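You operate a simulated robot arm through the tools that you are given. There is no shell and no other tool. Be economical: measure what you need, move in short steps, check, and stop when the job is done.

Carry out the task below with a simulated robot arm. There is one attempt and no reset: what you move stays moved.

JOB
Tighten both fitted nuts about a quarter turn with the small socket.
Fine: board knob on first, off again after both; socket back in its slot. Set down upright: small socket.

Only the result counts: the job must be done as asked and must still hold three seconds after the hand-in. Knocking over, shifting, dropping, spilling or breaking anything else fails it.

ROBOT AND FRAMES
A 7-joint arm with a two-finger parallel gripper, fixed in place. Base frame: the origin is at the foot of the arm, x ahead of it, y to its left, z up. Lengths are in m, angles in degrees, forces in N, time in s.
With the tool pointing down near the work surface it reaches from about 0.24 to 0.68 m from the base axis. Its first joint turns from -66.0 to 66.0 degrees. Payload 2.4 kg.
Tool frame: the origin (TCP) lies between the finger pads and is the grasp point; the fingertips stand 0.03 m ahead of it; z points along the fingers, y is the line along which they close. Largest opening 0.094 m; finger width 0.028, thickness 0.01; the body of the gripper, 0.05 by 0.096 m, starts 0.055 m behind the TCP.
Orientation is that of the tool frame in the base frame, as a unit quaternion [x, y, z, w]. With the fingers straight down and closing along the base's y, the tool's x points along the base's -x, its y along +y and its z along -z.

CONTROLS
- The arm moves only by the tool play_rows. Its argument "deltas" is a list of rows, each a list of 3 entries, a list of its own where there are three numbers: the turn, a rotation vector about the tool's x, y, z in rad, then the shift along the tool's x, y, z in m, then the closure in counts, from 0 (fully open) to 255 (shut). In form: [[[wx, wy, wz], [tx, ty, tz], gripper], ...]. A call has 1 to 20 rows; each row shifts and turns the commanded pose from where the row before left it, along the tool's axes as they then stand. Each row takes 0.2 s and may step no farther than 0.05 m and 8.6 degrees from the row before; otherwise, or with a gripper value out of range, the whole call is refused. A pose out of reach is approached as far as the arm can. The call stops where the force on the tool passes 40 N (or 10 N more than at its start, if that is more) or the arm is blocked; 0.2 s more then pass. Each finger travels about 0.153 m/s and halts on what it meets, pressing with about 43 N; the grip force reading is that of the motor and also rises with nothing between the fingers. The clock runs only during rows and for 0.2 s after the last one: add rows that do not move to give the fingers time. The reply holds the time, the measured pose of the TCP, the force on the tool along the base axes, the opening and the grip force, in the units named above and with some noise, with the torque about the TCP (base axes, N m) and any sound that the robot's microphone picked up, and new pictures: "views" is both (left out), scene, wrist or none.
- Cameras (640 x 400 px; columns grow to the right, rows downward): "scene" is fixed at [0.0544, 0.4741, 1.4477]; the picture's right is [-0.69, -0.73, 0.00], its down [-0.43, 0.41, -0.81] and it looks along [0.59, -0.55, -0.59] (base axes); focal length 332 px, centre (320, 200). "wrist" rides on the gripper at [0.076, 0.014, -0.103] in the tool frame; the picture's right is [-0.18, 0.98, 0.00], its down [-0.75, -0.14, -0.64] and it looks along [-0.63, -0.12, 0.77] (tool axes); focal length 243 px, centre (320, 200). There is no depth. A picture from a camera that has moved, and an enlarged one, comes with that camera's place and axes in the base frame and with its lens. The place of the scene camera against the robot may be out by one fixed shift of up to 0.012 m in any direction.
- inspect(camera, box): a new picture of the part [left, top, right, bottom] of that camera's present view, enlarged. It takes no simulated time.
- hand_in(): hands the job in; it is judged then, once.

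Go step by step. Nothing tells you positions but the pictures and the camera data: compare them with the known pose of the tool, close in by small moves and look again before you grip or let go. The budget is 120 turns and 200 pictures, counting those below and the enlarged ones. Unless the task says otherwise, let go and move clear before handing in, and close with one line.

The tools are called after "Emit:" by a JSON object that holds its "name" and its "arguments". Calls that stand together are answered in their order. play_rows: Moves the arm, as the interface text tells. Its arguments: {"type":"object","properties":{"deltas":{"type":"array","items":{"type":"array"}},"views":{"type":"string","enum":["both","scene","wrist","none"]}},"required":["deltas"]} The other tools are called the same way: inspect (camera, box) takes an enlarged picture of a part of a camera's view; hand_in () hands the job in.

At the start:

```text
time: 0.0
position: [0.266, 0.1933, 1.2237]
ee_rot: [0.0, 1.0, 0.0, -0.001]
ft_force: [-0.1, -0.4, -0.9]
moment: [-0.03, 0.0, -0.01]
finger_gap: 0.0942
grasp_force: 0.0
```

scene: 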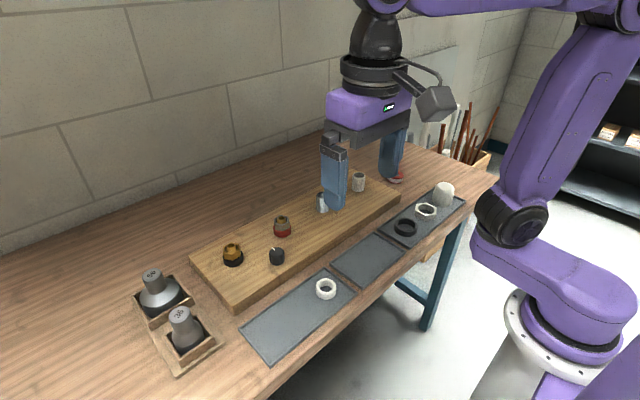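
wrist: 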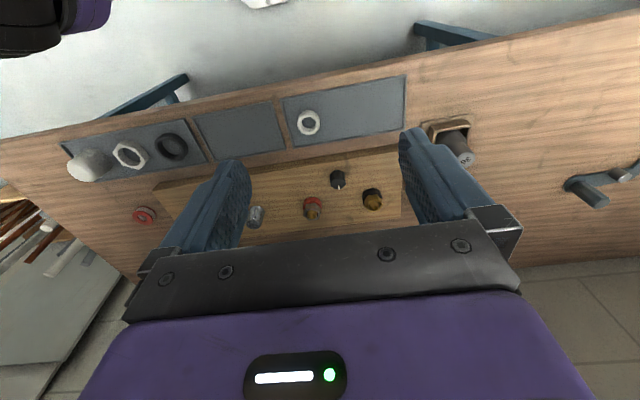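

I see a bench with a wooden board that carries studs and nuts, a knob, and two sockets in holders at the left. I'll enlarge both views to find the details.

Emit:
{"name": "inspect", "arguments": {"camera": "scene", "box": [120, 180, 320, 380]}}

Emit:
{"name": "inspect", "arguments": {"camera": "scene", "box": [300, 140, 480, 260]}}

Emit:
{"name": "inspect", "arguments": {"camera": "wrist", "box": [230, 90, 490, 240]}}

```text
2.00 times, centred on (220, 280) of scene
camera zoom: at [0.0544, 0.4741, 1.4477], right [-0.69, -0.73, 0.0], down [-0.43, 0.41, -0.81], along [0.59, -0.55, -0.59], focal length 664 px, centre (520, 40)
```

zoom: 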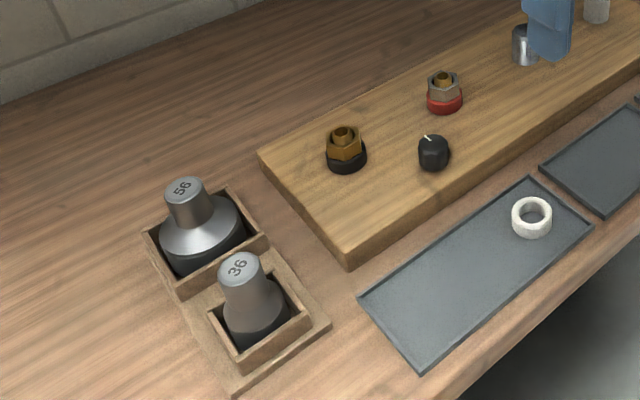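

```text
3.33 times, centred on (390, 200) of scene
camera zoom: at [0.0544, 0.4741, 1.4477], right [-0.69, -0.73, 0.0], down [-0.43, 0.41, -0.81], along [0.59, -0.55, -0.59], focal length 1106 px, centre (87, 200)
```

zoom: 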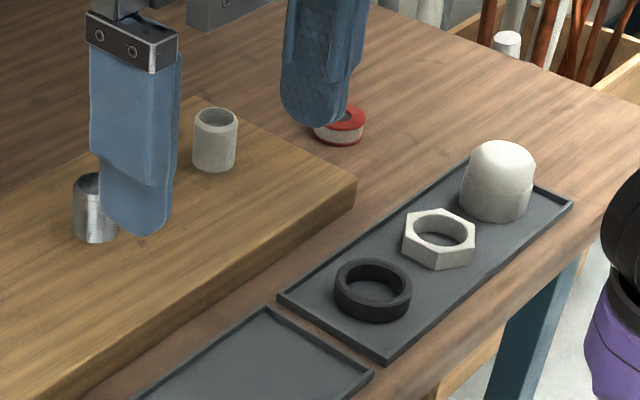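

```text
2.46 times, centred on (360, 165) of wrist
camera zoom: at [0.1892, 0.2081, 1.3274], right [0.18, 0.98, 0.0], down [0.75, -0.14, 0.64], along [0.63, -0.12, -0.77], focal length 597 px, centre (222, 286)
```

zoom: 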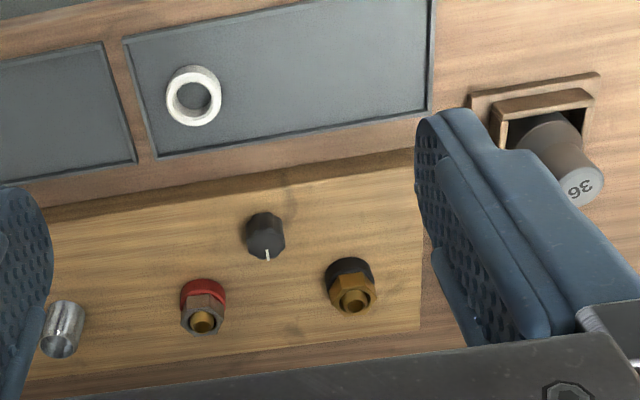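

The small socket (36) stands in its holder near (0.45, 0.42), and the knob is near (0.51, 0.19). I'll lower the arm partway for a closer look at the board.

Emit:
{"name": "play_rows", "arguments": {"deltas": [[[0, 0, 0], [-0.016, 0, 0.03], 0], [[0, 0, 0], [-0.016, 0, 0.03], 0], [[0, 0, 0], [-0.016, 0, 0.03], 0], [[0, 0, 0], [-0.016, 0, 0.03], 0], [[0, 0, 0], [0, 0, 0], 0]], "views": "wrist"}}

Emit:
{"name": "inspect", "arguments": {"camera": "wrist", "box": [180, 60, 420, 210]}}

```text
time: 1.2
position: [0.3276, 0.1924, 1.1026]
ee_rot: [0.001, 1.0, 0.0, 0.0]
ft_force: [-0.5, -0.6, 0.3]
moment: [-0.02, 0.01, -0.01]
finger_gap: 0.0939
grasp_force: 0.0
camera wrist: at [0.2529, 0.2075, 1.2064], right [0.18, 0.98, 0.0], down [0.75, -0.14, 0.64], along [0.63, -0.12, -0.77], focal length 243 px, centre (320, 200)
```

wrist: 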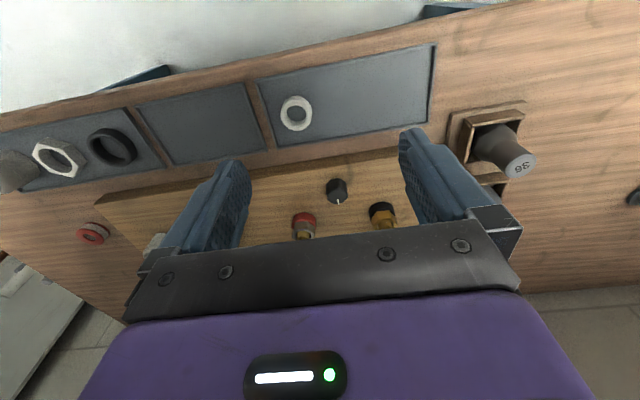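

```text
2.67 times, centred on (300, 135) of wrist
camera zoom: at [0.2529, 0.2075, 1.2064], right [0.18, 0.98, 0.0], down [0.75, -0.14, 0.64], along [0.63, -0.12, -0.77], focal length 647 px, centre (373, 373)
```

zoom: 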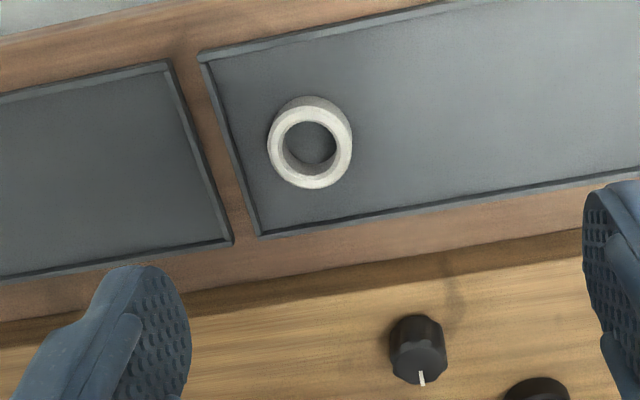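

The knob and nuts are partly hidden by the gripper body. I'll move forward and a little lower to bring them into clear view.

Emit:
{"name": "play_rows", "arguments": {"deltas": [[[0, 0, 0], [-0.04, 0, 0.01], 0], [[0, 0, 0], [-0.04, 0, 0.01], 0], [[0, 0, 0], [-0.04, 0, 0.01], 0], [[0, 0, 0], [0, 0, 0], 0]], "views": "wrist"}}

Emit:
{"name": "inspect", "arguments": {"camera": "wrist", "box": [220, 80, 420, 220]}}

```text
time: 2.2
position: [0.4516, 0.1936, 1.074]
ee_rot: [0.0, 1.0, 0.0, -0.001]
ft_force: [0.0, -0.9, 0.3]
moment: [0.04, 0.0, 0.0]
finger_gap: 0.0941
grasp_force: 0.1
camera wrist: at [0.3758, 0.208, 1.1768], right [0.18, 0.98, 0.0], down [0.75, -0.14, 0.64], along [0.63, -0.12, -0.77], focal length 243 px, centre (320, 200)
```

wrist: 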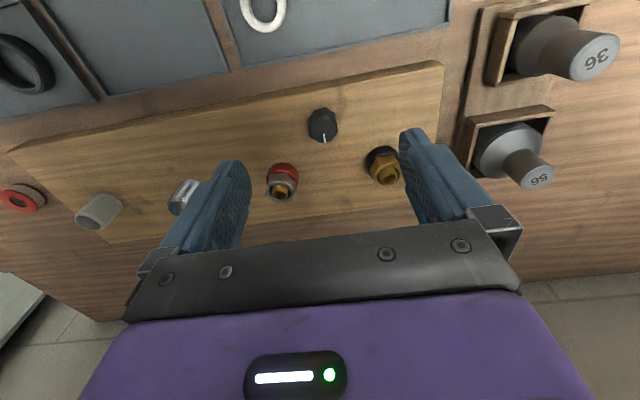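

```text
2.86 times, centred on (320, 150) of wrist
camera zoom: at [0.3758, 0.208, 1.1768], right [0.18, 0.98, 0.0], down [0.75, -0.14, 0.64], along [0.63, -0.12, -0.77], focal length 693 px, centre (320, 343)
```

zoom: 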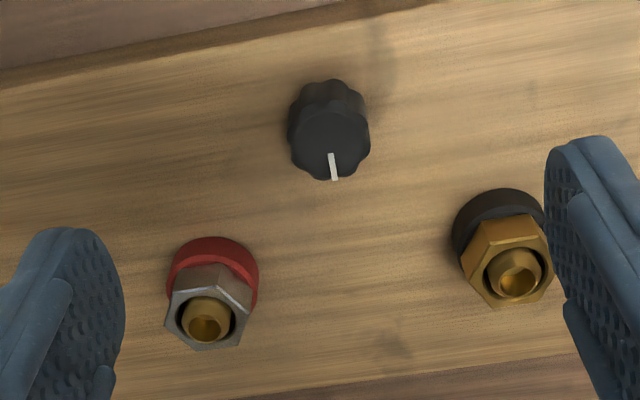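

The knob's pointer faces +x and its top centre is near (0.495, 0.190, 0.908). I'll move over it and stop above it to check alignment.

Emit:
{"name": "play_rows", "arguments": {"deltas": [[[0, 0, 0], [-0.0217, -0.0018, 0.03], 0], [[0, 0, 0], [-0.0217, -0.0018, 0.03], 0], [[0, 0, 0], [0, 0, 0.04], 0], [[0, 0, 0], [0, 0, 0.014], 0], [[0, 0, 0], [0, 0, 0], 0]], "views": "both"}}

Emit:
{"name": "inspect", "arguments": {"camera": "scene", "box": [220, 180, 340, 280]}}

```text
time: 3.4
position: [0.4929, 0.1883, 0.9604]
ee_rot: [0.0, 1.0, 0.0, -0.001]
ft_force: [-0.3, 0.5, 0.3]
moment: [-0.02, -0.02, 0.01]
finger_gap: 0.0941
grasp_force: 0.0
camera wrist: at [0.4169, 0.2023, 1.0633], right [0.18, 0.98, 0.0], down [0.75, -0.14, 0.64], along [0.63, -0.12, -0.77], focal length 243 px, centre (320, 200)
```

scene: 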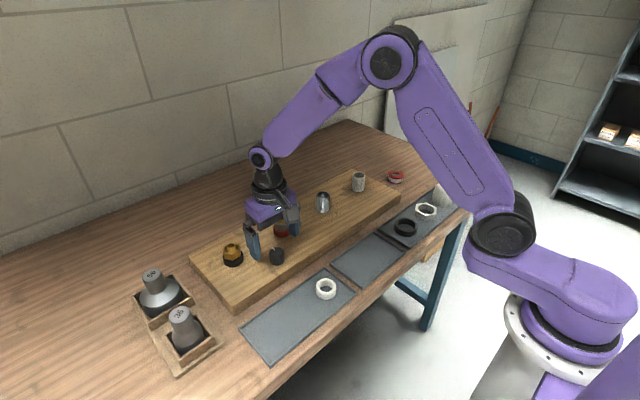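
wrist: 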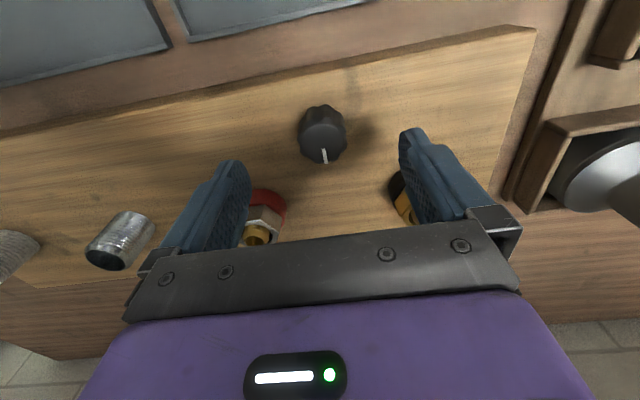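

```text
4.00 times, centred on (280, 230) of scene
camera zoom: at [0.0544, 0.4741, 1.4477], right [-0.69, -0.73, 0.0], down [-0.43, 0.41, -0.81], along [0.59, -0.55, -0.59], focal length 1327 px, centre (480, 80)
```

zoom: 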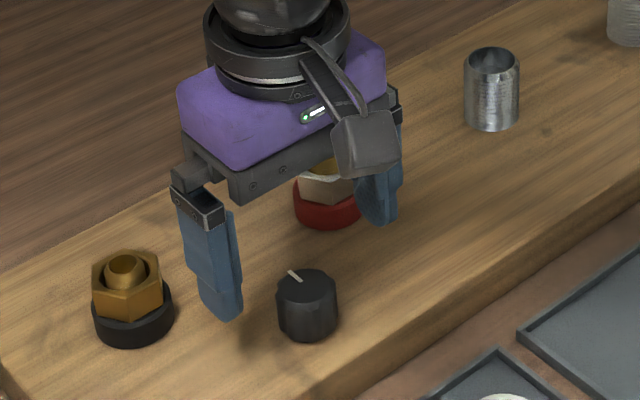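

The knob's top is refined to (0.497, 0.189, 0.906). I'll lower around it with the fingers open, then look before closing.

Emit:
{"name": "play_rows", "arguments": {"deltas": [[[0, 0, 0], [-0.004, 0.001, 0.02], 0], [[0, 0, 0], [0, 0, 0.02], 0], [[0, 0, 0], [0, 0, 0.01], 0], [[0, 0, 0], [0, 0, 0], 0]], "views": "both"}}

Emit:
{"name": "inspect", "arguments": {"camera": "scene", "box": [220, 180, 340, 280]}}

```text
time: 4.2
position: [0.497, 0.1908, 0.9154]
ee_rot: [-0.001, 1.0, 0.0, 0.0]
ft_force: [-5.7, -1.7, 8.6]
moment: [0.43, 0.05, 0.32]
finger_gap: 0.0935
grasp_force: 0.1
stopped in row 4: the force on the tool passed its limit at 52 N (the readings are from after the stop); the commanded pose is now the measured one
camera wrist: at [0.4201, 0.2049, 1.0182], right [0.18, 0.98, 0.0], down [0.75, -0.14, 0.64], along [0.63, -0.12, -0.77], focal length 243 px, centre (320, 200)
```

scene: 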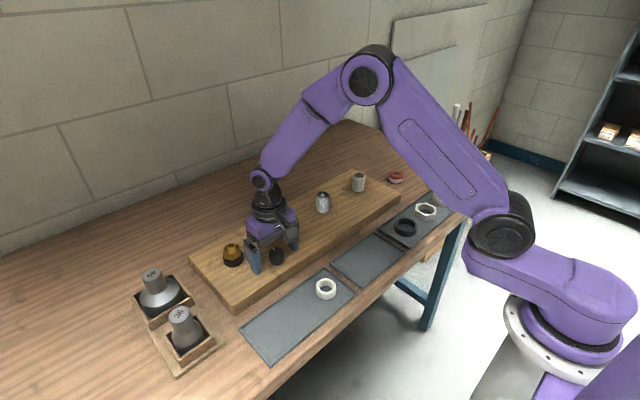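
wrist: 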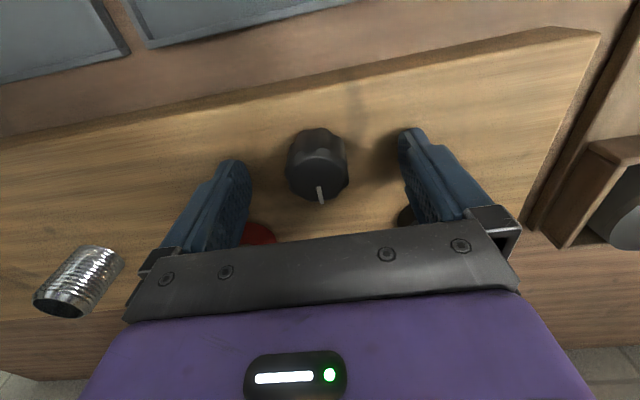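

```text
4.00 times, centred on (280, 230) of scene
camera zoom: at [0.0541, 0.474, 1.4478], right [-0.69, -0.73, 0.0], down [-0.43, 0.41, -0.81], along [0.59, -0.55, -0.59], focal length 1327 px, centre (480, 80)
```

zoom: 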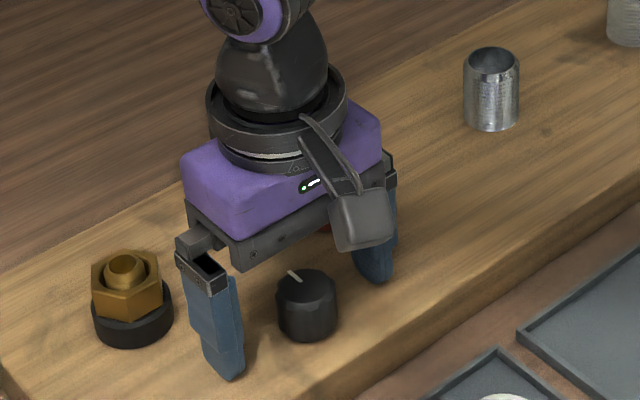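

The fingertips touched the board, which puts its surface at about z=0.884. They straddle the knob well, so I'll lift 4 mm and close on it.

Emit:
{"name": "play_rows", "arguments": {"deltas": [[[0, 0, 0], [0.001, 0.001, -0.005], 0], [[0, 0, 0], [0, 0, 0], 0], [[0, 0, 0], [0, 0, 0], 255], [[0, 0, 0], [0, 0, 0], 255], [[0, 0, 0], [0, 0, 0], 255]], "views": "both"}}

```text
time: 5.5
position: [0.4952, 0.1904, 0.9192]
ee_rot: [0.001, 1.0, 0.0, -0.002]
ft_force: [-3.9, -12.3, 4.1]
moment: [-0.04, 0.42, 0.03]
finger_gap: 0.0341
grasp_force: 44.7
camera wrist: at [0.4186, 0.205, 1.0227], right [0.19, 0.98, 0.0], down [0.76, -0.14, 0.64], along [0.63, -0.12, -0.77], focal length 243 px, centre (320, 200)
```

scene: 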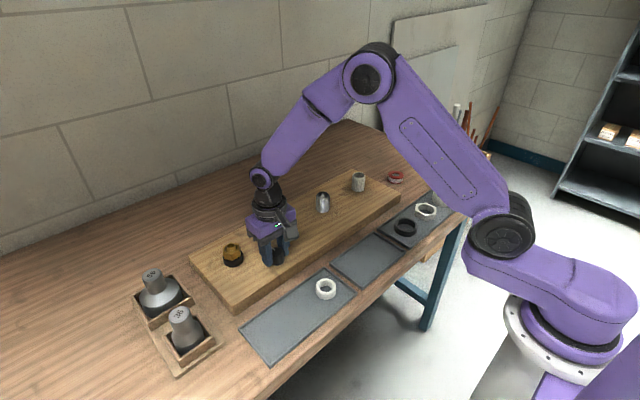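
wrist: 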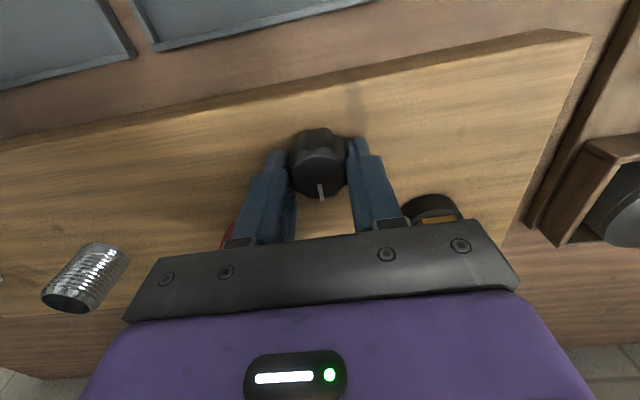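

The knob is gripped at 34 mm wide. I'll turn it clockwise about 40° and watch the torque and sound.

Emit:
{"name": "play_rows", "arguments": {"deltas": [[[0, 0, 0.07], [0, -0.001, 0], 255], [[0, 0, 0.14], [0, 0, 0], 255], [[0, 0, 0.14], [0, 0, 0], 255], [[0, 0, 0.14], [0, 0, 0], 255], [[0, 0, 0.14], [0, 0, 0], 255], [[0, 0, 0], [0, 0, 0], 255]], "views": "wrist"}}

```text
time: 6.8
position: [0.4932, 0.1877, 0.9197]
ee_rot: [0.311, 0.95, -0.002, -0.003]
ft_force: [-17.1, -28.0, 21.7]
moment: [0.34, 0.65, 0.15]
finger_gap: 0.034
grasp_force: 45.4
camera wrist: at [0.4413, 0.2452, 1.0226], right [0.73, 0.68, -0.01], down [0.53, -0.56, 0.64], along [0.43, -0.47, -0.77], focal length 243 px, centre (320, 200)
```

wrist: 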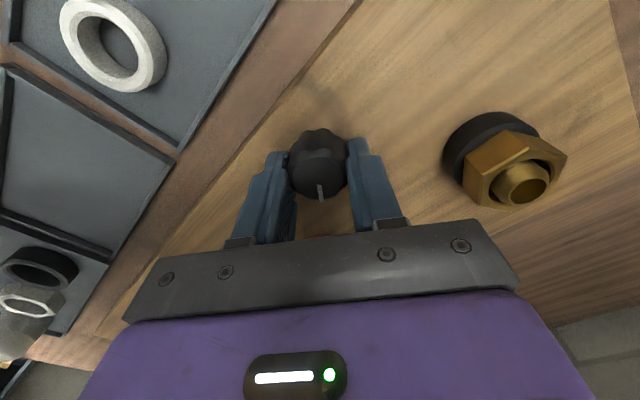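

The knob turns with the fingers at low torque, but the side load shows the grip is slightly off centre. I'll recentre and keep turning toward 90°.

Emit:
{"name": "play_rows", "arguments": {"deltas": [[[0, 0, 0], [0.0004, -0.0028, -0.002], 255], [[0, 0, 0.134], [0, 0, 0], 255], [[0, 0, 0.134], [0, 0, 0], 255], [[0, 0, 0.134], [0, 0, 0], 255], [[0, 0, 0], [0, 0, 0], 255]], "views": "wrist"}}

```text
time: 8.1
position: [0.4919, 0.1883, 0.92]
ee_rot: [0.492, 0.87, -0.003, -0.003]
ft_force: [-18.7, -1.7, -22.8]
moment: [0.58, -0.6, 0.01]
finger_gap: 0.0324
grasp_force: 45.5
camera wrist: at [0.4651, 0.2614, 1.0224], right [0.94, 0.35, -0.01], down [0.27, -0.72, 0.64], along [0.22, -0.6, -0.77], focal length 243 px, centre (320, 200)
```

wrist: 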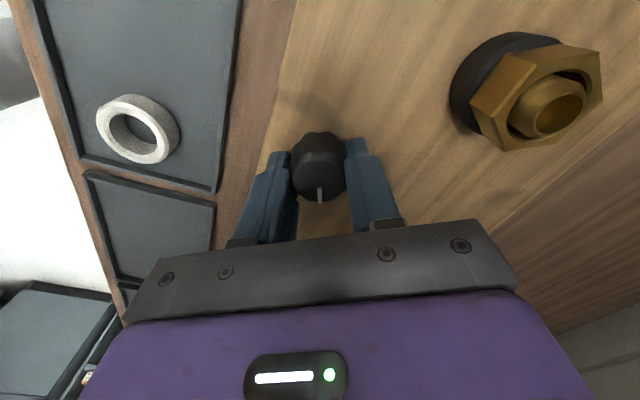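

It has turned 59° with no click yet. I'll recentre again and go on.

Emit:
{"name": "play_rows", "arguments": {"deltas": [[[0, 0, 0], [0.001, -0.0017, 0.001], 255], [[0, 0, 0.134], [0, 0, 0], 255], [[0, 0, 0.134], [0, 0, 0], 255], [[0, 0, 0.134], [0, 0, 0], 255], [[0, 0, 0.134], [0, 0, 0], 255], [[0, 0, 0], [0, 0, 0], 255]], "views": "both"}}

```text
time: 9.4
position: [0.4898, 0.1864, 0.9208]
ee_rot: [0.706, 0.708, -0.003, -0.002]
ft_force: [-24.2, -4.4, 3.2]
moment: [0.11, -0.7, 0.55]
finger_gap: 0.0326
grasp_force: 44.8
camera wrist: at [0.5049, 0.2628, 1.024], right [0.98, -0.18, 0.0], down [-0.14, -0.75, 0.64], along [-0.12, -0.63, -0.76], focal length 243 px, centre (320, 200)
```

scene: 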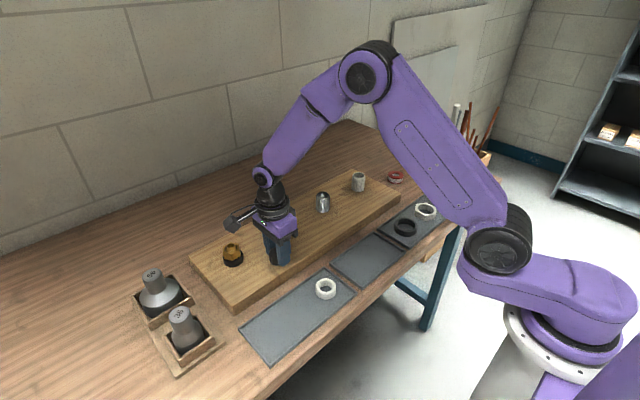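
wrist: 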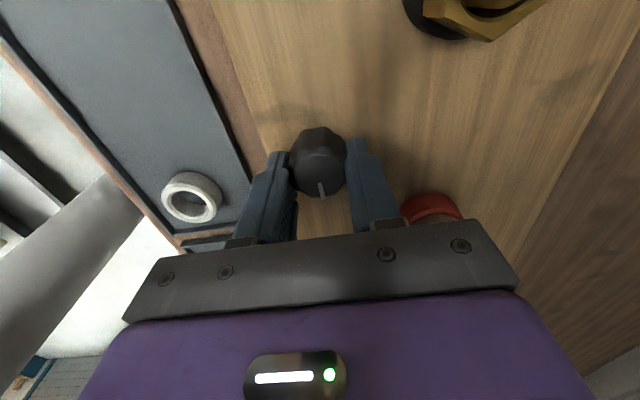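

The knob has turned 90° and torque rose to 0.55 N m, which suggests an end stop. I'll recentre, nudge a little further, and see whether the pointer still follows.

Emit:
{"name": "play_rows", "arguments": {"deltas": [[[0, 0, 0], [0, -0.0025, 0], 255], [[0, 0, 0.1], [0, 0, 0], 255], [[0, 0, 0.05], [0, 0, 0], 255], [[0, 0, 0], [0, 0, 0], 255]], "views": "none"}}

Emit:
{"name": "inspect", "arguments": {"camera": "wrist", "box": [240, 100, 400, 220]}}

```text
time: 10.4
position: [0.4895, 0.1876, 0.921]
ee_rot: [0.758, 0.652, 0.001, 0.0]
ft_force: [-12.7, -7.1, 3.6]
moment: [0.67, -0.12, 0.07]
finger_gap: 0.0323
grasp_force: 45.3
```

```text
3.33 times, centred on (320, 160) of wrist
camera zoom: at [0.5153, 0.2612, 1.0243], right [0.94, -0.33, 0.0], down [-0.25, -0.72, 0.64], along [-0.21, -0.61, -0.77], focal length 809 px, centre (320, 333)
```

zoom: 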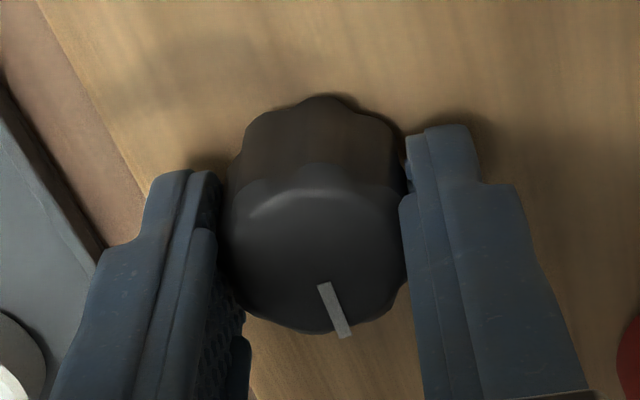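

The pointer lagged the fingers by about 9°, so the knob is at its stop, exactly 90° from where it started. I'll release it, lift and rotate back, then go look at the socket.

Emit:
{"name": "play_rows", "arguments": {"deltas": [[[0, 0, -0.14], [0, 0, 0], 255], [[0, 0, 0], [0, 0, 0], 0], [[0, 0, 0], [0, 0, 0], 0], [[0, 0, 0], [0, 0, -0.03], 0], [[0, 0, 0], [0, 0, -0.05], 0], [[0, 0, -0.1], [0, 0, -0.05], 0], [[0, 0, -0.15], [0, 0, 0], 0], [[0, 0, -0.15], [0, 0, 0], 0], [[0, 0, -0.15], [0, 0, 0], 0], [[0, 0, -0.15], [0, 0, 0], 0], [[0, 0, -0.15], [0, 0, 0], 0], [[0, 0, -0.15], [0, 0, 0], 0], [[0, 0, -0.15], [0, 0, 0], 0], [[0, 0, -0.15], [0, 0, 0], 0], [[0, 0, -0.15], [0, 0, 0], 0], [[0, 0, -0.13], [0, 0, 0], 0], [[0, 0, 0], [0, 0, 0], 0]], "views": "wrist"}}

Emit:
{"name": "inspect", "arguments": {"camera": "wrist", "box": [220, 80, 420, 220]}}

```text
time: 14.1
position: [0.4899, 0.1865, 1.0508]
ee_rot: [-0.002, 1.0, -0.001, 0.0]
ft_force: [-0.1, -0.3, -0.3]
moment: [0.01, 0.03, 0.0]
finger_gap: 0.0939
grasp_force: 0.0
camera wrist: at [0.4125, 0.202, 1.1541], right [0.18, 0.98, 0.0], down [0.75, -0.14, 0.64], along [0.63, -0.12, -0.77], focal length 243 px, centre (320, 200)
```

wrist: 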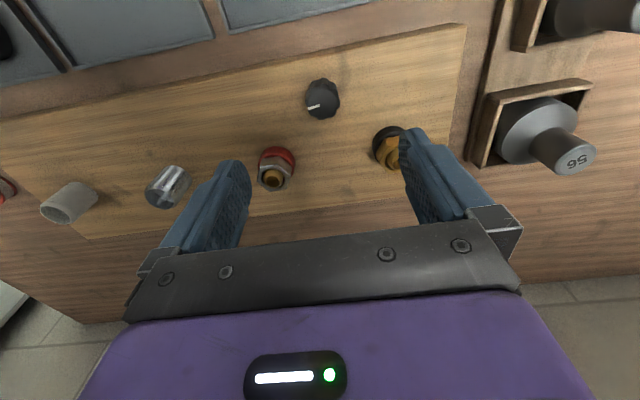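

```text
2.86 times, centred on (320, 150) of wrist
camera zoom: at [0.4125, 0.202, 1.1541], right [0.18, 0.98, 0.0], down [0.75, -0.14, 0.64], along [0.63, -0.12, -0.77], focal length 693 px, centre (320, 343)
```

zoom: 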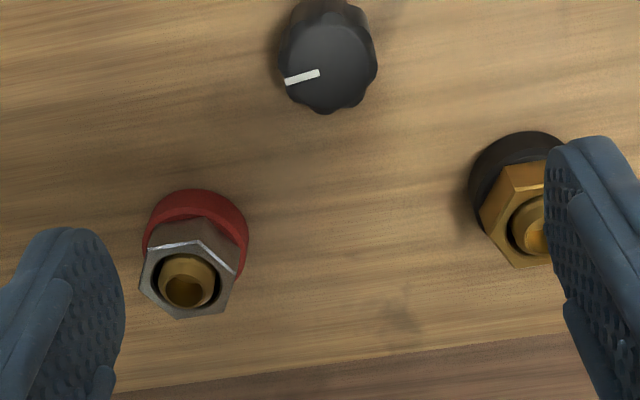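

The knob now points to −y, which I take as on. I'll stop above the brass nut on the way to the socket to measure it and its hex orientation.

Emit:
{"name": "play_rows", "arguments": {"deltas": [[[0, 0, 0], [-0.01, 0.04, 0.01], 0], [[0, 0, 0], [-0.01, 0.035, 0.01], 0], [[0, 0, 0], [0, 0, 0], 0], [[0, 0, 0], [0, 0, 0], 0]], "views": "wrist"}}

Emit:
{"name": "inspect", "arguments": {"camera": "wrist", "box": [240, 120, 400, 220]}}

```text
time: 15.1
position: [0.5081, 0.2645, 1.0307]
ee_rot: [-0.001, 1.0, -0.001, -0.001]
ft_force: [-0.5, -0.8, 0.2]
moment: [-0.02, -0.02, 0.01]
finger_gap: 0.094
grasp_force: 0.0
camera wrist: at [0.4324, 0.278, 1.1328], right [0.18, 0.98, 0.0], down [0.75, -0.14, 0.64], along [0.63, -0.12, -0.77], focal length 243 px, centre (320, 200)
```

wrist: 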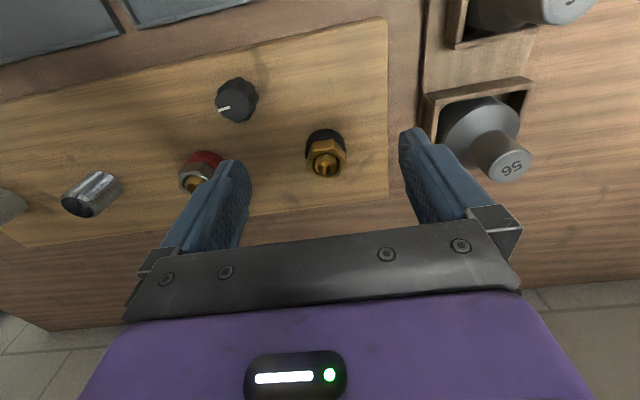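

```text
4.00 times, centred on (320, 170) of wrist
camera zoom: at [0.4324, 0.278, 1.1328], right [0.18, 0.98, 0.0], down [0.75, -0.14, 0.64], along [0.63, -0.12, -0.77], focal length 970 px, centre (320, 320)
```

zoom: 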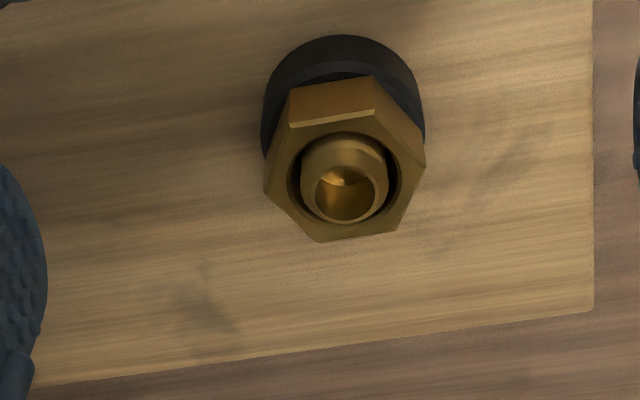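

The brass nut's top is near (0.564, 0.260, 0.915), with hex corners pointing along ±y. Next I'll measure the small socket from above.

Emit:
{"name": "play_rows", "arguments": {"deltas": [[[0, 0, 0], [0.025, 0.034, -0.0075], 0], [[0, 0, 0], [0.025, 0.034, -0.0075], 0], [[0, 0, 0], [0.025, 0.034, -0.0075], 0], [[0, 0, 0], [0.025, 0.034, -0.0075], 0], [[0, 0, 0], [0, 0, 0], 0]], "views": "wrist"}}

Emit:
{"name": "inspect", "arguments": {"camera": "wrist", "box": [240, 80, 440, 220]}}

```text
time: 16.2
position: [0.4083, 0.3986, 1.058]
ee_rot: [0.0, 1.0, 0.0, -0.001]
ft_force: [-0.2, 0.2, -0.3]
moment: [-0.04, 0.01, 0.0]
finger_gap: 0.094
grasp_force: 0.1
camera wrist: at [0.3316, 0.413, 1.1616], right [0.18, 0.98, 0.0], down [0.75, -0.14, 0.64], along [0.63, -0.12, -0.77], focal length 243 px, centre (320, 200)
```

wrist: 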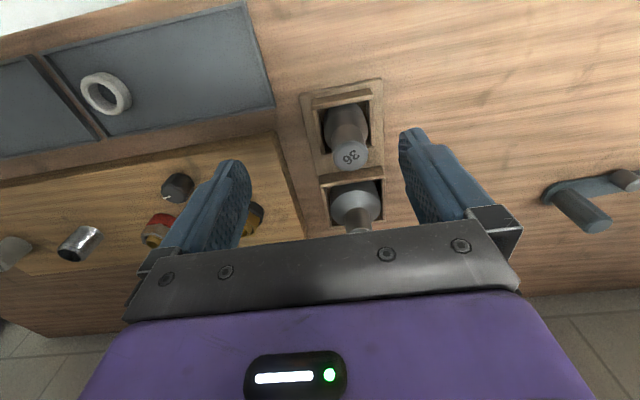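

```text
2.86 times, centred on (340, 150) of wrist
camera zoom: at [0.3316, 0.413, 1.1616], right [0.18, 0.98, 0.0], down [0.75, -0.14, 0.64], along [0.63, -0.12, -0.77], focal length 693 px, centre (263, 343)
```

zoom: 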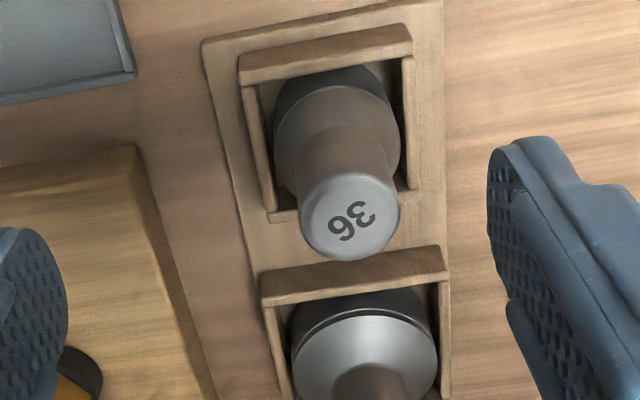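

The small socket's top is at about (0.4525, 0.4196, 0.954), with a neck about 34 mm across. I'll move above it, lower around the neck and check before closing.

Emit:
{"name": "play_rows", "arguments": {"deltas": [[[0, 0, 0], [-0.0221, 0.0105, 0.02], 0], [[0, 0, 0], [-0.0221, 0.0105, 0.03], 0], [[0, 0, 0], [0, 0, 0.025], 0], [[0, 0, 0], [0, 0, 0.025], 0], [[0, 0, 0], [0, 0, 0.015], 0], [[0, 0, 0], [0, 0, 0], 0]], "views": "both"}}

Emit:
{"name": "inspect", "arguments": {"camera": "scene", "box": [120, 260, 260, 390]}}

```text
time: 17.6
position: [0.4541, 0.4212, 0.9443]
ee_rot: [-0.001, 1.0, 0.0, 0.0]
ft_force: [0.2, -0.1, -0.3]
moment: [0.01, -0.01, -0.01]
finger_gap: 0.0942
grasp_force: 0.0
camera wrist: at [0.3785, 0.4362, 1.048], right [0.18, 0.98, 0.0], down [0.75, -0.14, 0.64], along [0.63, -0.12, -0.77], focal length 243 px, centre (320, 200)
```

scene: 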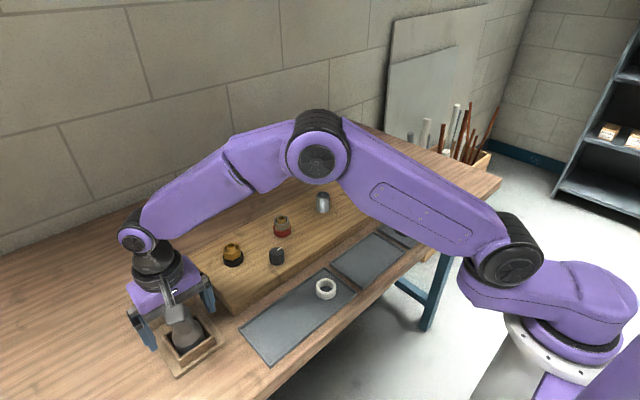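
wrist: 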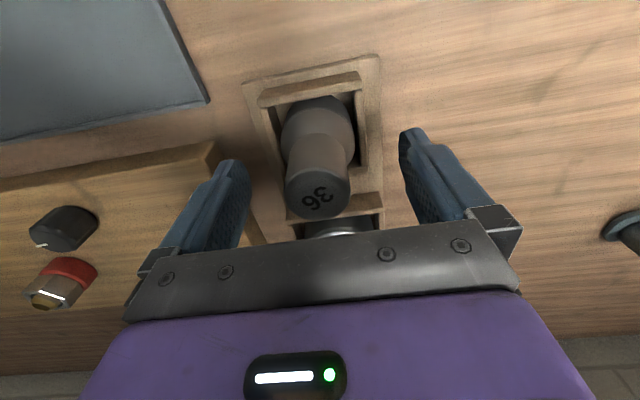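

```text
3.08 times, centred on (190, 325) of scene
camera zoom: at [0.0544, 0.4741, 1.4477], right [-0.69, -0.73, 0.0], down [-0.43, 0.41, -0.81], along [0.59, -0.55, -0.59], focal length 1021 px, centre (720, -185)
```

zoom: 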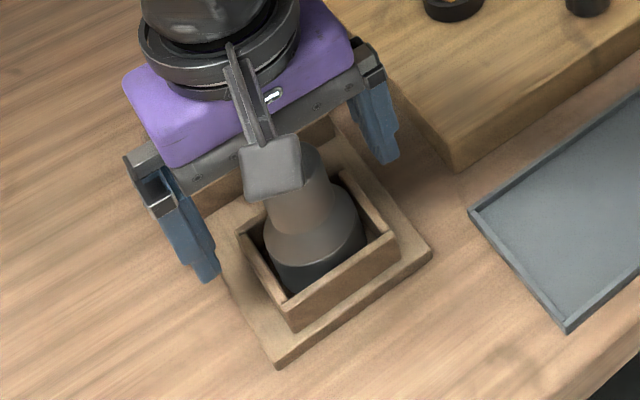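

The fingers straddle the neck. I'll nudge x slightly and close the gripper.

Emit:
{"name": "play_rows", "arguments": {"deltas": [[[0, 0, 0], [0.002, 0.0, 0.003], 0], [[0, 0, 0], [0, 0, 0], 255], [[0, 0, 0], [0, 0, 0], 255], [[0, 0, 0], [0, 0, 0], 255], [[0, 0, 0], [0, 0, 0], 255]], "views": "wrist"}}

```text
time: 18.9
position: [0.4526, 0.4221, 0.9422]
ee_rot: [-0.001, 1.0, 0.0, 0.0]
ft_force: [0.6, -1.8, -0.6]
moment: [0.0, -0.04, -0.03]
finger_gap: 0.0346
grasp_force: 43.3
camera wrist: at [0.3767, 0.436, 1.0457], right [0.18, 0.98, 0.0], down [0.75, -0.14, 0.64], along [0.63, -0.12, -0.77], focal length 243 px, centre (320, 200)
```

wrist: 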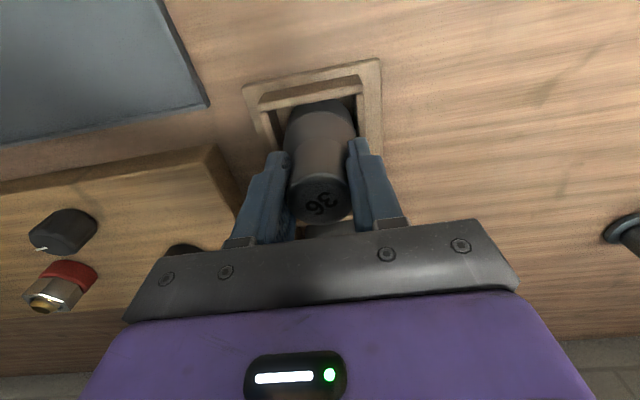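

The socket is gripped at the pose (0.4526, 0.4221, 0.942), which I'll reuse for its return. I'll lift it straight up and look.

Emit:
{"name": "play_rows", "arguments": {"deltas": [[[0, 0, 0], [0, 0, -0.02], 255], [[0, 0, 0], [0, 0, -0.04], 255], [[0, 0, 0], [0, 0, -0.045], 255], [[0, 0, 0], [0, 0, -0.045], 255], [[0, 0, 0], [0, 0, 0], 255]], "views": "both"}}

Emit:
{"name": "inspect", "arguments": {"camera": "scene", "box": [120, 200, 280, 340]}}

```text
time: 20.1
position: [0.4507, 0.421, 1.0947]
ee_rot: [-0.001, 1.0, -0.001, 0.0]
ft_force: [0.1, 0.0, -3.1]
moment: [0.0, 0.0, -0.01]
finger_gap: 0.0345
grasp_force: 43.0
camera wrist: at [0.3744, 0.4352, 1.1977], right [0.18, 0.98, 0.0], down [0.75, -0.14, 0.64], along [0.63, -0.12, -0.77], focal length 243 px, centre (320, 200)
```

scene: 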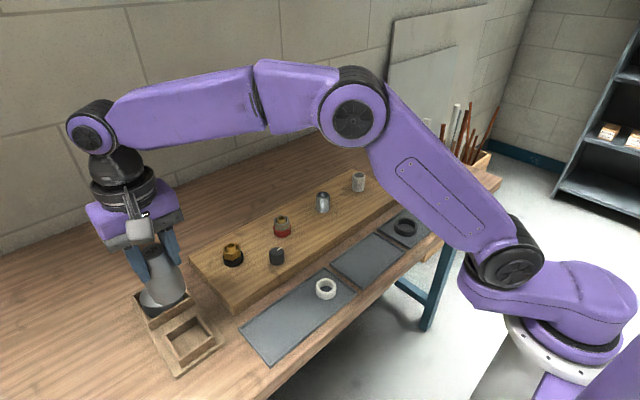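
wrist: 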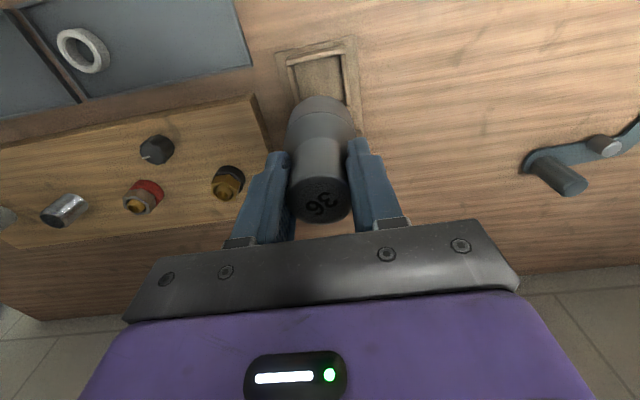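

```text
2.86 times, centred on (200, 270) of scene
camera zoom: at [0.0545, 0.4742, 1.4477], right [-0.69, -0.73, 0.0], down [-0.43, 0.41, -0.81], along [0.59, -0.55, -0.59], focal length 948 px, centre (663, 0)
```

zoom: 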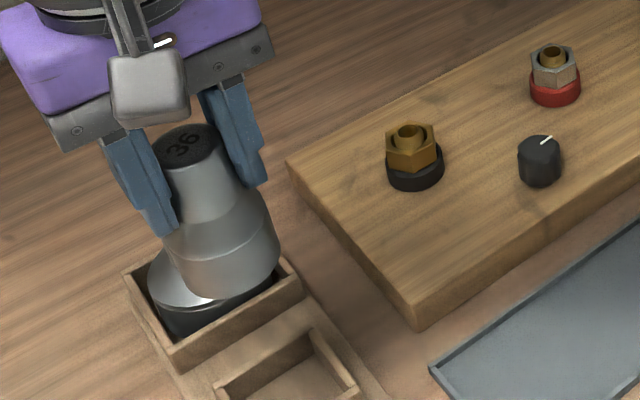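

The socket is lifted clear and its length looks like 85–90 mm. I'll carry it over the brass nut, estimated at (0.560, 0.258), and compare the two in the pictures.

Emit:
{"name": "play_rows", "arguments": {"deltas": [[[0, 0, 0], [-0.0219, -0.0326, 0], 255], [[0, 0, 0], [-0.0219, -0.0326, 0], 255], [[0, 0, 0], [-0.0219, -0.0326, 0], 255], [[0, 0, 0], [-0.0219, -0.0326, 0], 255], [[0, 0, 0], [-0.0219, -0.0326, 0], 255], [[0, 0, 0], [0, 0, 0.045], 255], [[0, 0, 0], [0, 0, 0], 255], [[0, 0, 0], [0, 0, 0], 255]], "views": "wrist"}}

Emit:
{"name": "inspect", "arguments": {"camera": "scene", "box": [180, 180, 320, 280]}}

Emit:
{"name": "inspect", "arguments": {"camera": "wrist", "box": [240, 80, 400, 220]}}

```text
time: 21.9
position: [0.5618, 0.2545, 1.049]
ee_rot: [0.0, 1.0, 0.0, 0.0]
ft_force: [-0.1, -0.4, -2.0]
moment: [0.0, 0.04, 0.0]
finger_gap: 0.0346
grasp_force: 43.1
camera wrist: at [0.4856, 0.2689, 1.1512], right [0.18, 0.98, 0.0], down [0.75, -0.14, 0.64], along [0.63, -0.12, -0.77], focal length 243 px, centre (320, 200)
```

wrist: 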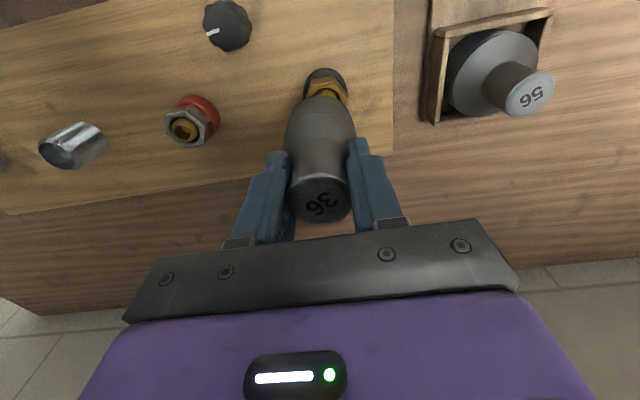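

```text
4.00 times, centred on (250, 230) of scene
camera zoom: at [0.0545, 0.4741, 1.4477], right [-0.69, -0.73, 0.0], down [-0.43, 0.41, -0.81], along [0.59, -0.55, -0.59], focal length 1327 px, centre (600, 80)
```

zoom: 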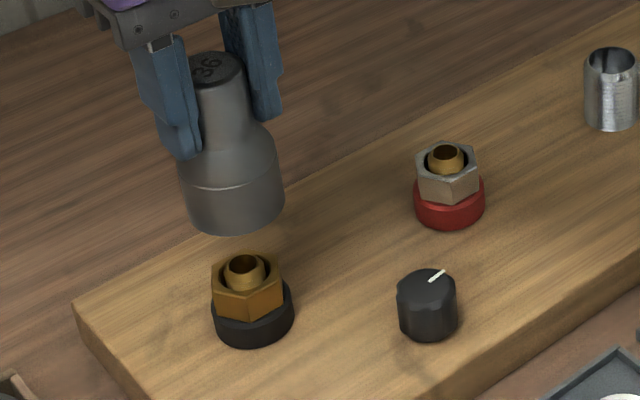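

```text
2.86 times, centred on (320, 150) of wrist
camera zoom: at [0.4856, 0.2689, 1.1512], right [0.18, 0.98, 0.0], down [0.75, -0.14, 0.64], along [0.63, -0.12, -0.77], focal length 693 px, centre (320, 343)
```

zoom: 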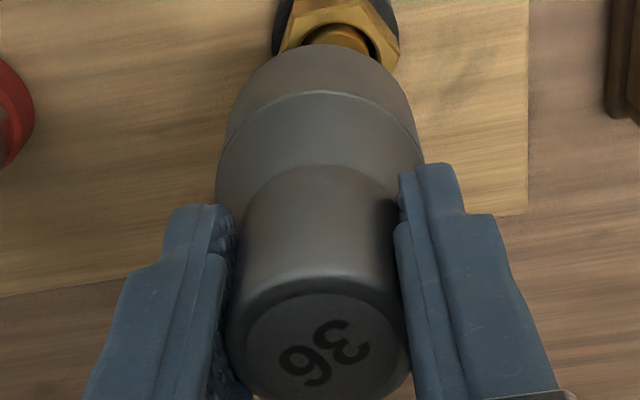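

Comparing the socket and nut in the scene picture puts the nut near (0.562, 0.2595), about 5 mm to +y of the socket. I'll shift, lower to just above the nut, and look again.

Emit:
{"name": "play_rows", "arguments": {"deltas": [[[0, 0, 0], [0, 0.005, 0.015], 255], [[0, 0, 0], [0, 0, 0.015], 255], [[0, 0, 0], [0, 0, 0.008], 255], [[0, 0, 0], [0, 0, 0], 255]], "views": "none"}}

Emit:
{"name": "inspect", "arguments": {"camera": "scene", "box": [190, 190, 290, 280]}}

Emit:
{"name": "inspect", "arguments": {"camera": "wrist", "box": [240, 40, 400, 180]}}

```text
time: 22.9
position: [0.5621, 0.2603, 1.0095]
ee_rot: [-0.001, 1.0, 0.001, 0.0]
ft_force: [-1.0, 0.3, -2.8]
moment: [0.01, 0.03, -0.01]
finger_gap: 0.0345
grasp_force: 43.2
```

```text
4.44 times, centred on (240, 235) of scene
camera zoom: at [0.0545, 0.4742, 1.4477], right [-0.69, -0.73, 0.0], down [-0.43, 0.41, -0.81], along [0.59, -0.55, -0.59], focal length 1475 px, centre (676, 44)
```

zoom: 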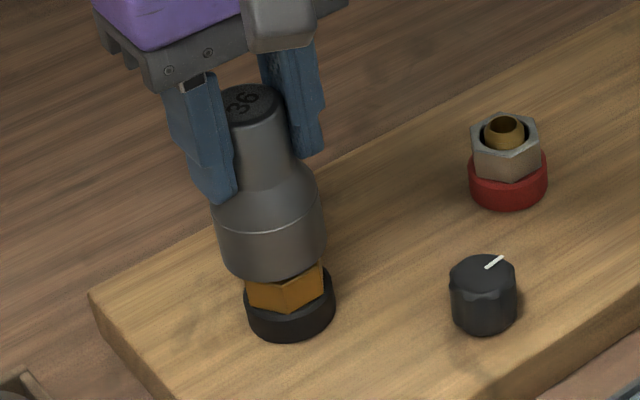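

```text
2.86 times, centred on (320, 110) of wrist
camera zoom: at [0.4856, 0.2744, 1.1131], right [0.18, 0.98, 0.0], down [0.75, -0.14, 0.64], along [0.63, -0.12, -0.77], focal length 693 px, centre (320, 457)
```

zoom: 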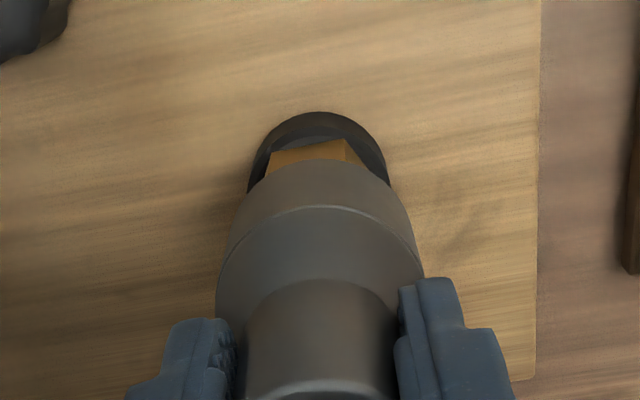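

Socket and nut are aligned to within about 1–2 mm in both views. I'll lower in small steps until contact.

Emit:
{"name": "play_rows", "arguments": {"deltas": [[[0, 0, 0], [0, 0, 0.004], 255], [[0, 0, 0], [0, 0, 0.004], 255], [[0, 0, 0], [0, 0, 0.003], 255], [[0, 0, 0], [0, 0, 0], 255]], "views": "none"}}

```text
time: 23.9
position: [0.5629, 0.2616, 1.0014]
ee_rot: [0.0, 1.0, 0.001, 0.004]
ft_force: [7.5, -3.2, 25.8]
moment: [-0.51, -0.48, -0.02]
finger_gap: 0.0342
grasp_force: 43.2
```

Contact came at TCP z≈1.0015, with the socket resting on the nut's top. I'll rotate slowly under light pressure until the hexes line up and it drops.

Emit:
{"name": "play_rows", "arguments": {"deltas": [[[0, 0, -0.09], [0, 0, 0], 255], [[0, 0, -0.09], [0, 0, 0], 255], [[0, 0, 0], [0, 0, 0], 255]], "views": "none"}}

```text
time: 24.6
position: [0.5603, 0.262, 1.0003]
ee_rot: [-0.092, 0.996, 0.0, 0.0]
ft_force: [3.2, -0.7, 20.8]
moment: [-0.46, -0.13, 0.06]
finger_gap: 0.0343
grasp_force: 42.8
```

The contact torque suggests the socket sits slightly too far toward +y. I'll shift about 2 mm to −y and rotate further.

Emit:
{"name": "play_rows", "arguments": {"deltas": [[[0, 0, 0], [-0.0004, -0.002, 0], 255], [[0, 0, -0.09], [0, 0, 0], 255], [[0, 0, -0.09], [0, 0, 0], 255], [[0, 0, 0], [0, 0, 0], 255]], "views": "none"}}

```text
time: 25.6
position: [0.5612, 0.2613, 0.9975]
ee_rot: [-0.181, 0.983, 0.0, -0.001]
ft_force: [-4.1, 4.7, 9.5]
moment: [0.53, 0.43, 0.03]
finger_gap: 0.0337
grasp_force: 43.3
```

The contact force fell and it sank slightly, so it may be starting to engage. I'll press down a little.

Emit:
{"name": "play_rows", "arguments": {"deltas": [[[0, 0, 0], [0, 0, 0.003], 255], [[0, 0, 0], [0, 0, 0.002], 255], [[0, 0, 0], [0, 0, 0], 255]], "views": "none"}}

```text
time: 26.4
position: [0.5626, 0.2609, 0.9947]
ee_rot: [-0.18, 0.984, 0.0, 0.001]
ft_force: [-3.9, 3.5, 22.4]
moment: [0.13, 0.5, 0.05]
finger_gap: 0.034
grasp_force: 43.0
```

It's about 6 mm lower than first contact. I'll wiggle the angle slightly while pressing to seat it.

Emit:
{"name": "play_rows", "arguments": {"deltas": [[[0, 0, -0.07], [0, 0, 0], 255], [[0, 0, -0.07], [0, 0, 0], 255], [[0, 0, 0], [0, 0, 0], 255]], "views": "none"}}

Emit:
{"name": "inspect", "arguments": {"camera": "scene", "box": [190, 190, 290, 280]}}

```text
time: 27.2
position: [0.5635, 0.261, 0.9949]
ee_rot: [-0.249, 0.969, 0.0, 0.001]
ft_force: [-0.4, 4.9, 25.9]
moment: [0.27, 0.37, -0.05]
finger_gap: 0.0339
grasp_force: 43.4
```

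```text
4.44 times, centred on (240, 235) of scene
camera zoom: at [0.054, 0.4741, 1.4478], right [-0.69, -0.73, 0.0], down [-0.43, 0.41, -0.81], along [0.59, -0.55, -0.59], focal length 1475 px, centre (676, 44)
```

zoom: 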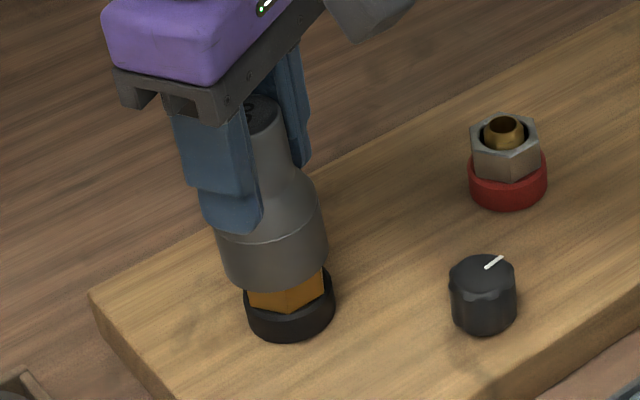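

The socket sank through a lead-in about 6 mm deep and now appears to rest hex on hex. I'll keep sweeping the angle under light pressure until it drops.

Emit:
{"name": "play_rows", "arguments": {"deltas": [[[0, 0, -0.08], [0, 0, 0], 255], [[0, 0, -0.08], [0, 0, 0], 255], [[0, 0, 0], [0, 0, 0], 255]], "views": "none"}}

```text
time: 28.1
position: [0.5617, 0.2621, 0.9949]
ee_rot: [-0.325, 0.946, 0.0, 0.001]
ft_force: [0.4, 8.0, 20.8]
moment: [0.62, 0.43, -0.12]
finger_gap: 0.034
grasp_force: 43.4
```

Emit:
{"name": "play_rows", "arguments": {"deltas": [[[0, 0, -0.08], [0, 0, 0], 255], [[0, 0, -0.08], [0, 0, 0], 255], [[0, 0, 0], [0, 0, 0], 255]], "views": "none"}}

Emit:
{"name": "inspect", "arguments": {"camera": "scene", "box": [210, 220, 270, 280]}}

```text
time: 28.9
position: [0.5617, 0.262, 0.9952]
ee_rot: [-0.401, 0.916, 0.0, 0.002]
ft_force: [-1.8, 9.8, 24.3]
moment: [0.92, 0.69, -0.24]
finger_gap: 0.0338
grasp_force: 43.0
```

```text
6.67 times, centred on (240, 250) of scene
camera zoom: at [0.0539, 0.4742, 1.4477], right [-0.69, -0.73, 0.0], down [-0.43, 0.41, -0.81], along [0.59, -0.55, -0.59], focal length 2212 px, centre (853, -133)
```

zoom: 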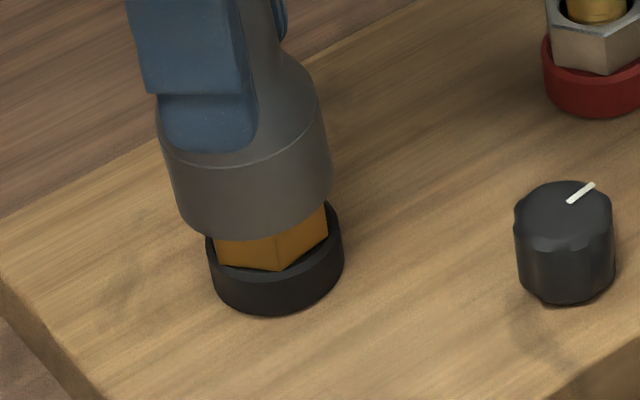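

The nut may be turning slightly with the socket. I'll check the wrist view for slip and for the nut's orientation.

Emit:
{"name": "inspect", "arguments": {"camera": "wrist", "box": [220, 60, 420, 240]}}

Emit:
{"name": "inspect", "arguments": {"camera": "scene", "box": [220, 235, 250, 270]}}

```text
2.22 times, centred on (320, 150) of wrist
camera zoom: at [0.4995, 0.2156, 1.0975], right [-0.6, 0.8, 0.0], down [0.61, 0.46, 0.64], along [0.52, 0.38, -0.76], focal length 539 px, centre (320, 311)
```

zoom: 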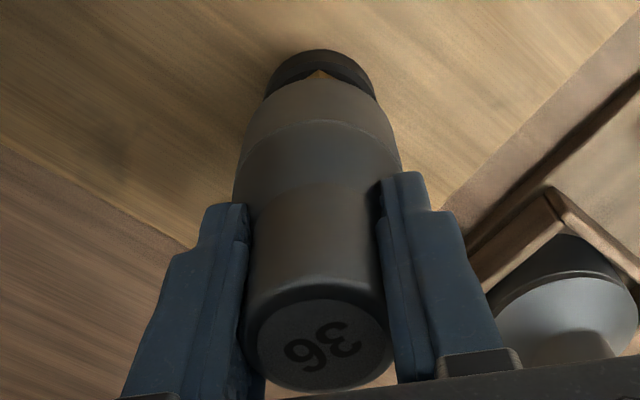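

```text
11.43 times, centred on (235, 252) of scene
camera zoom: at [0.0539, 0.4742, 1.4477], right [-0.69, -0.73, 0.0], down [-0.43, 0.41, -0.81], along [0.59, -0.55, -0.59], focal length 3792 px, centre (1291, -400)
```

zoom: 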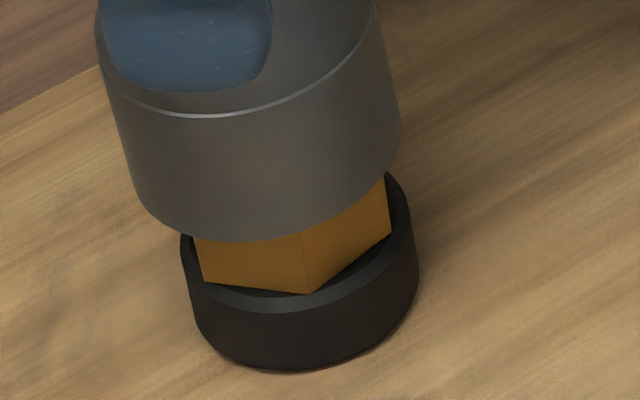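

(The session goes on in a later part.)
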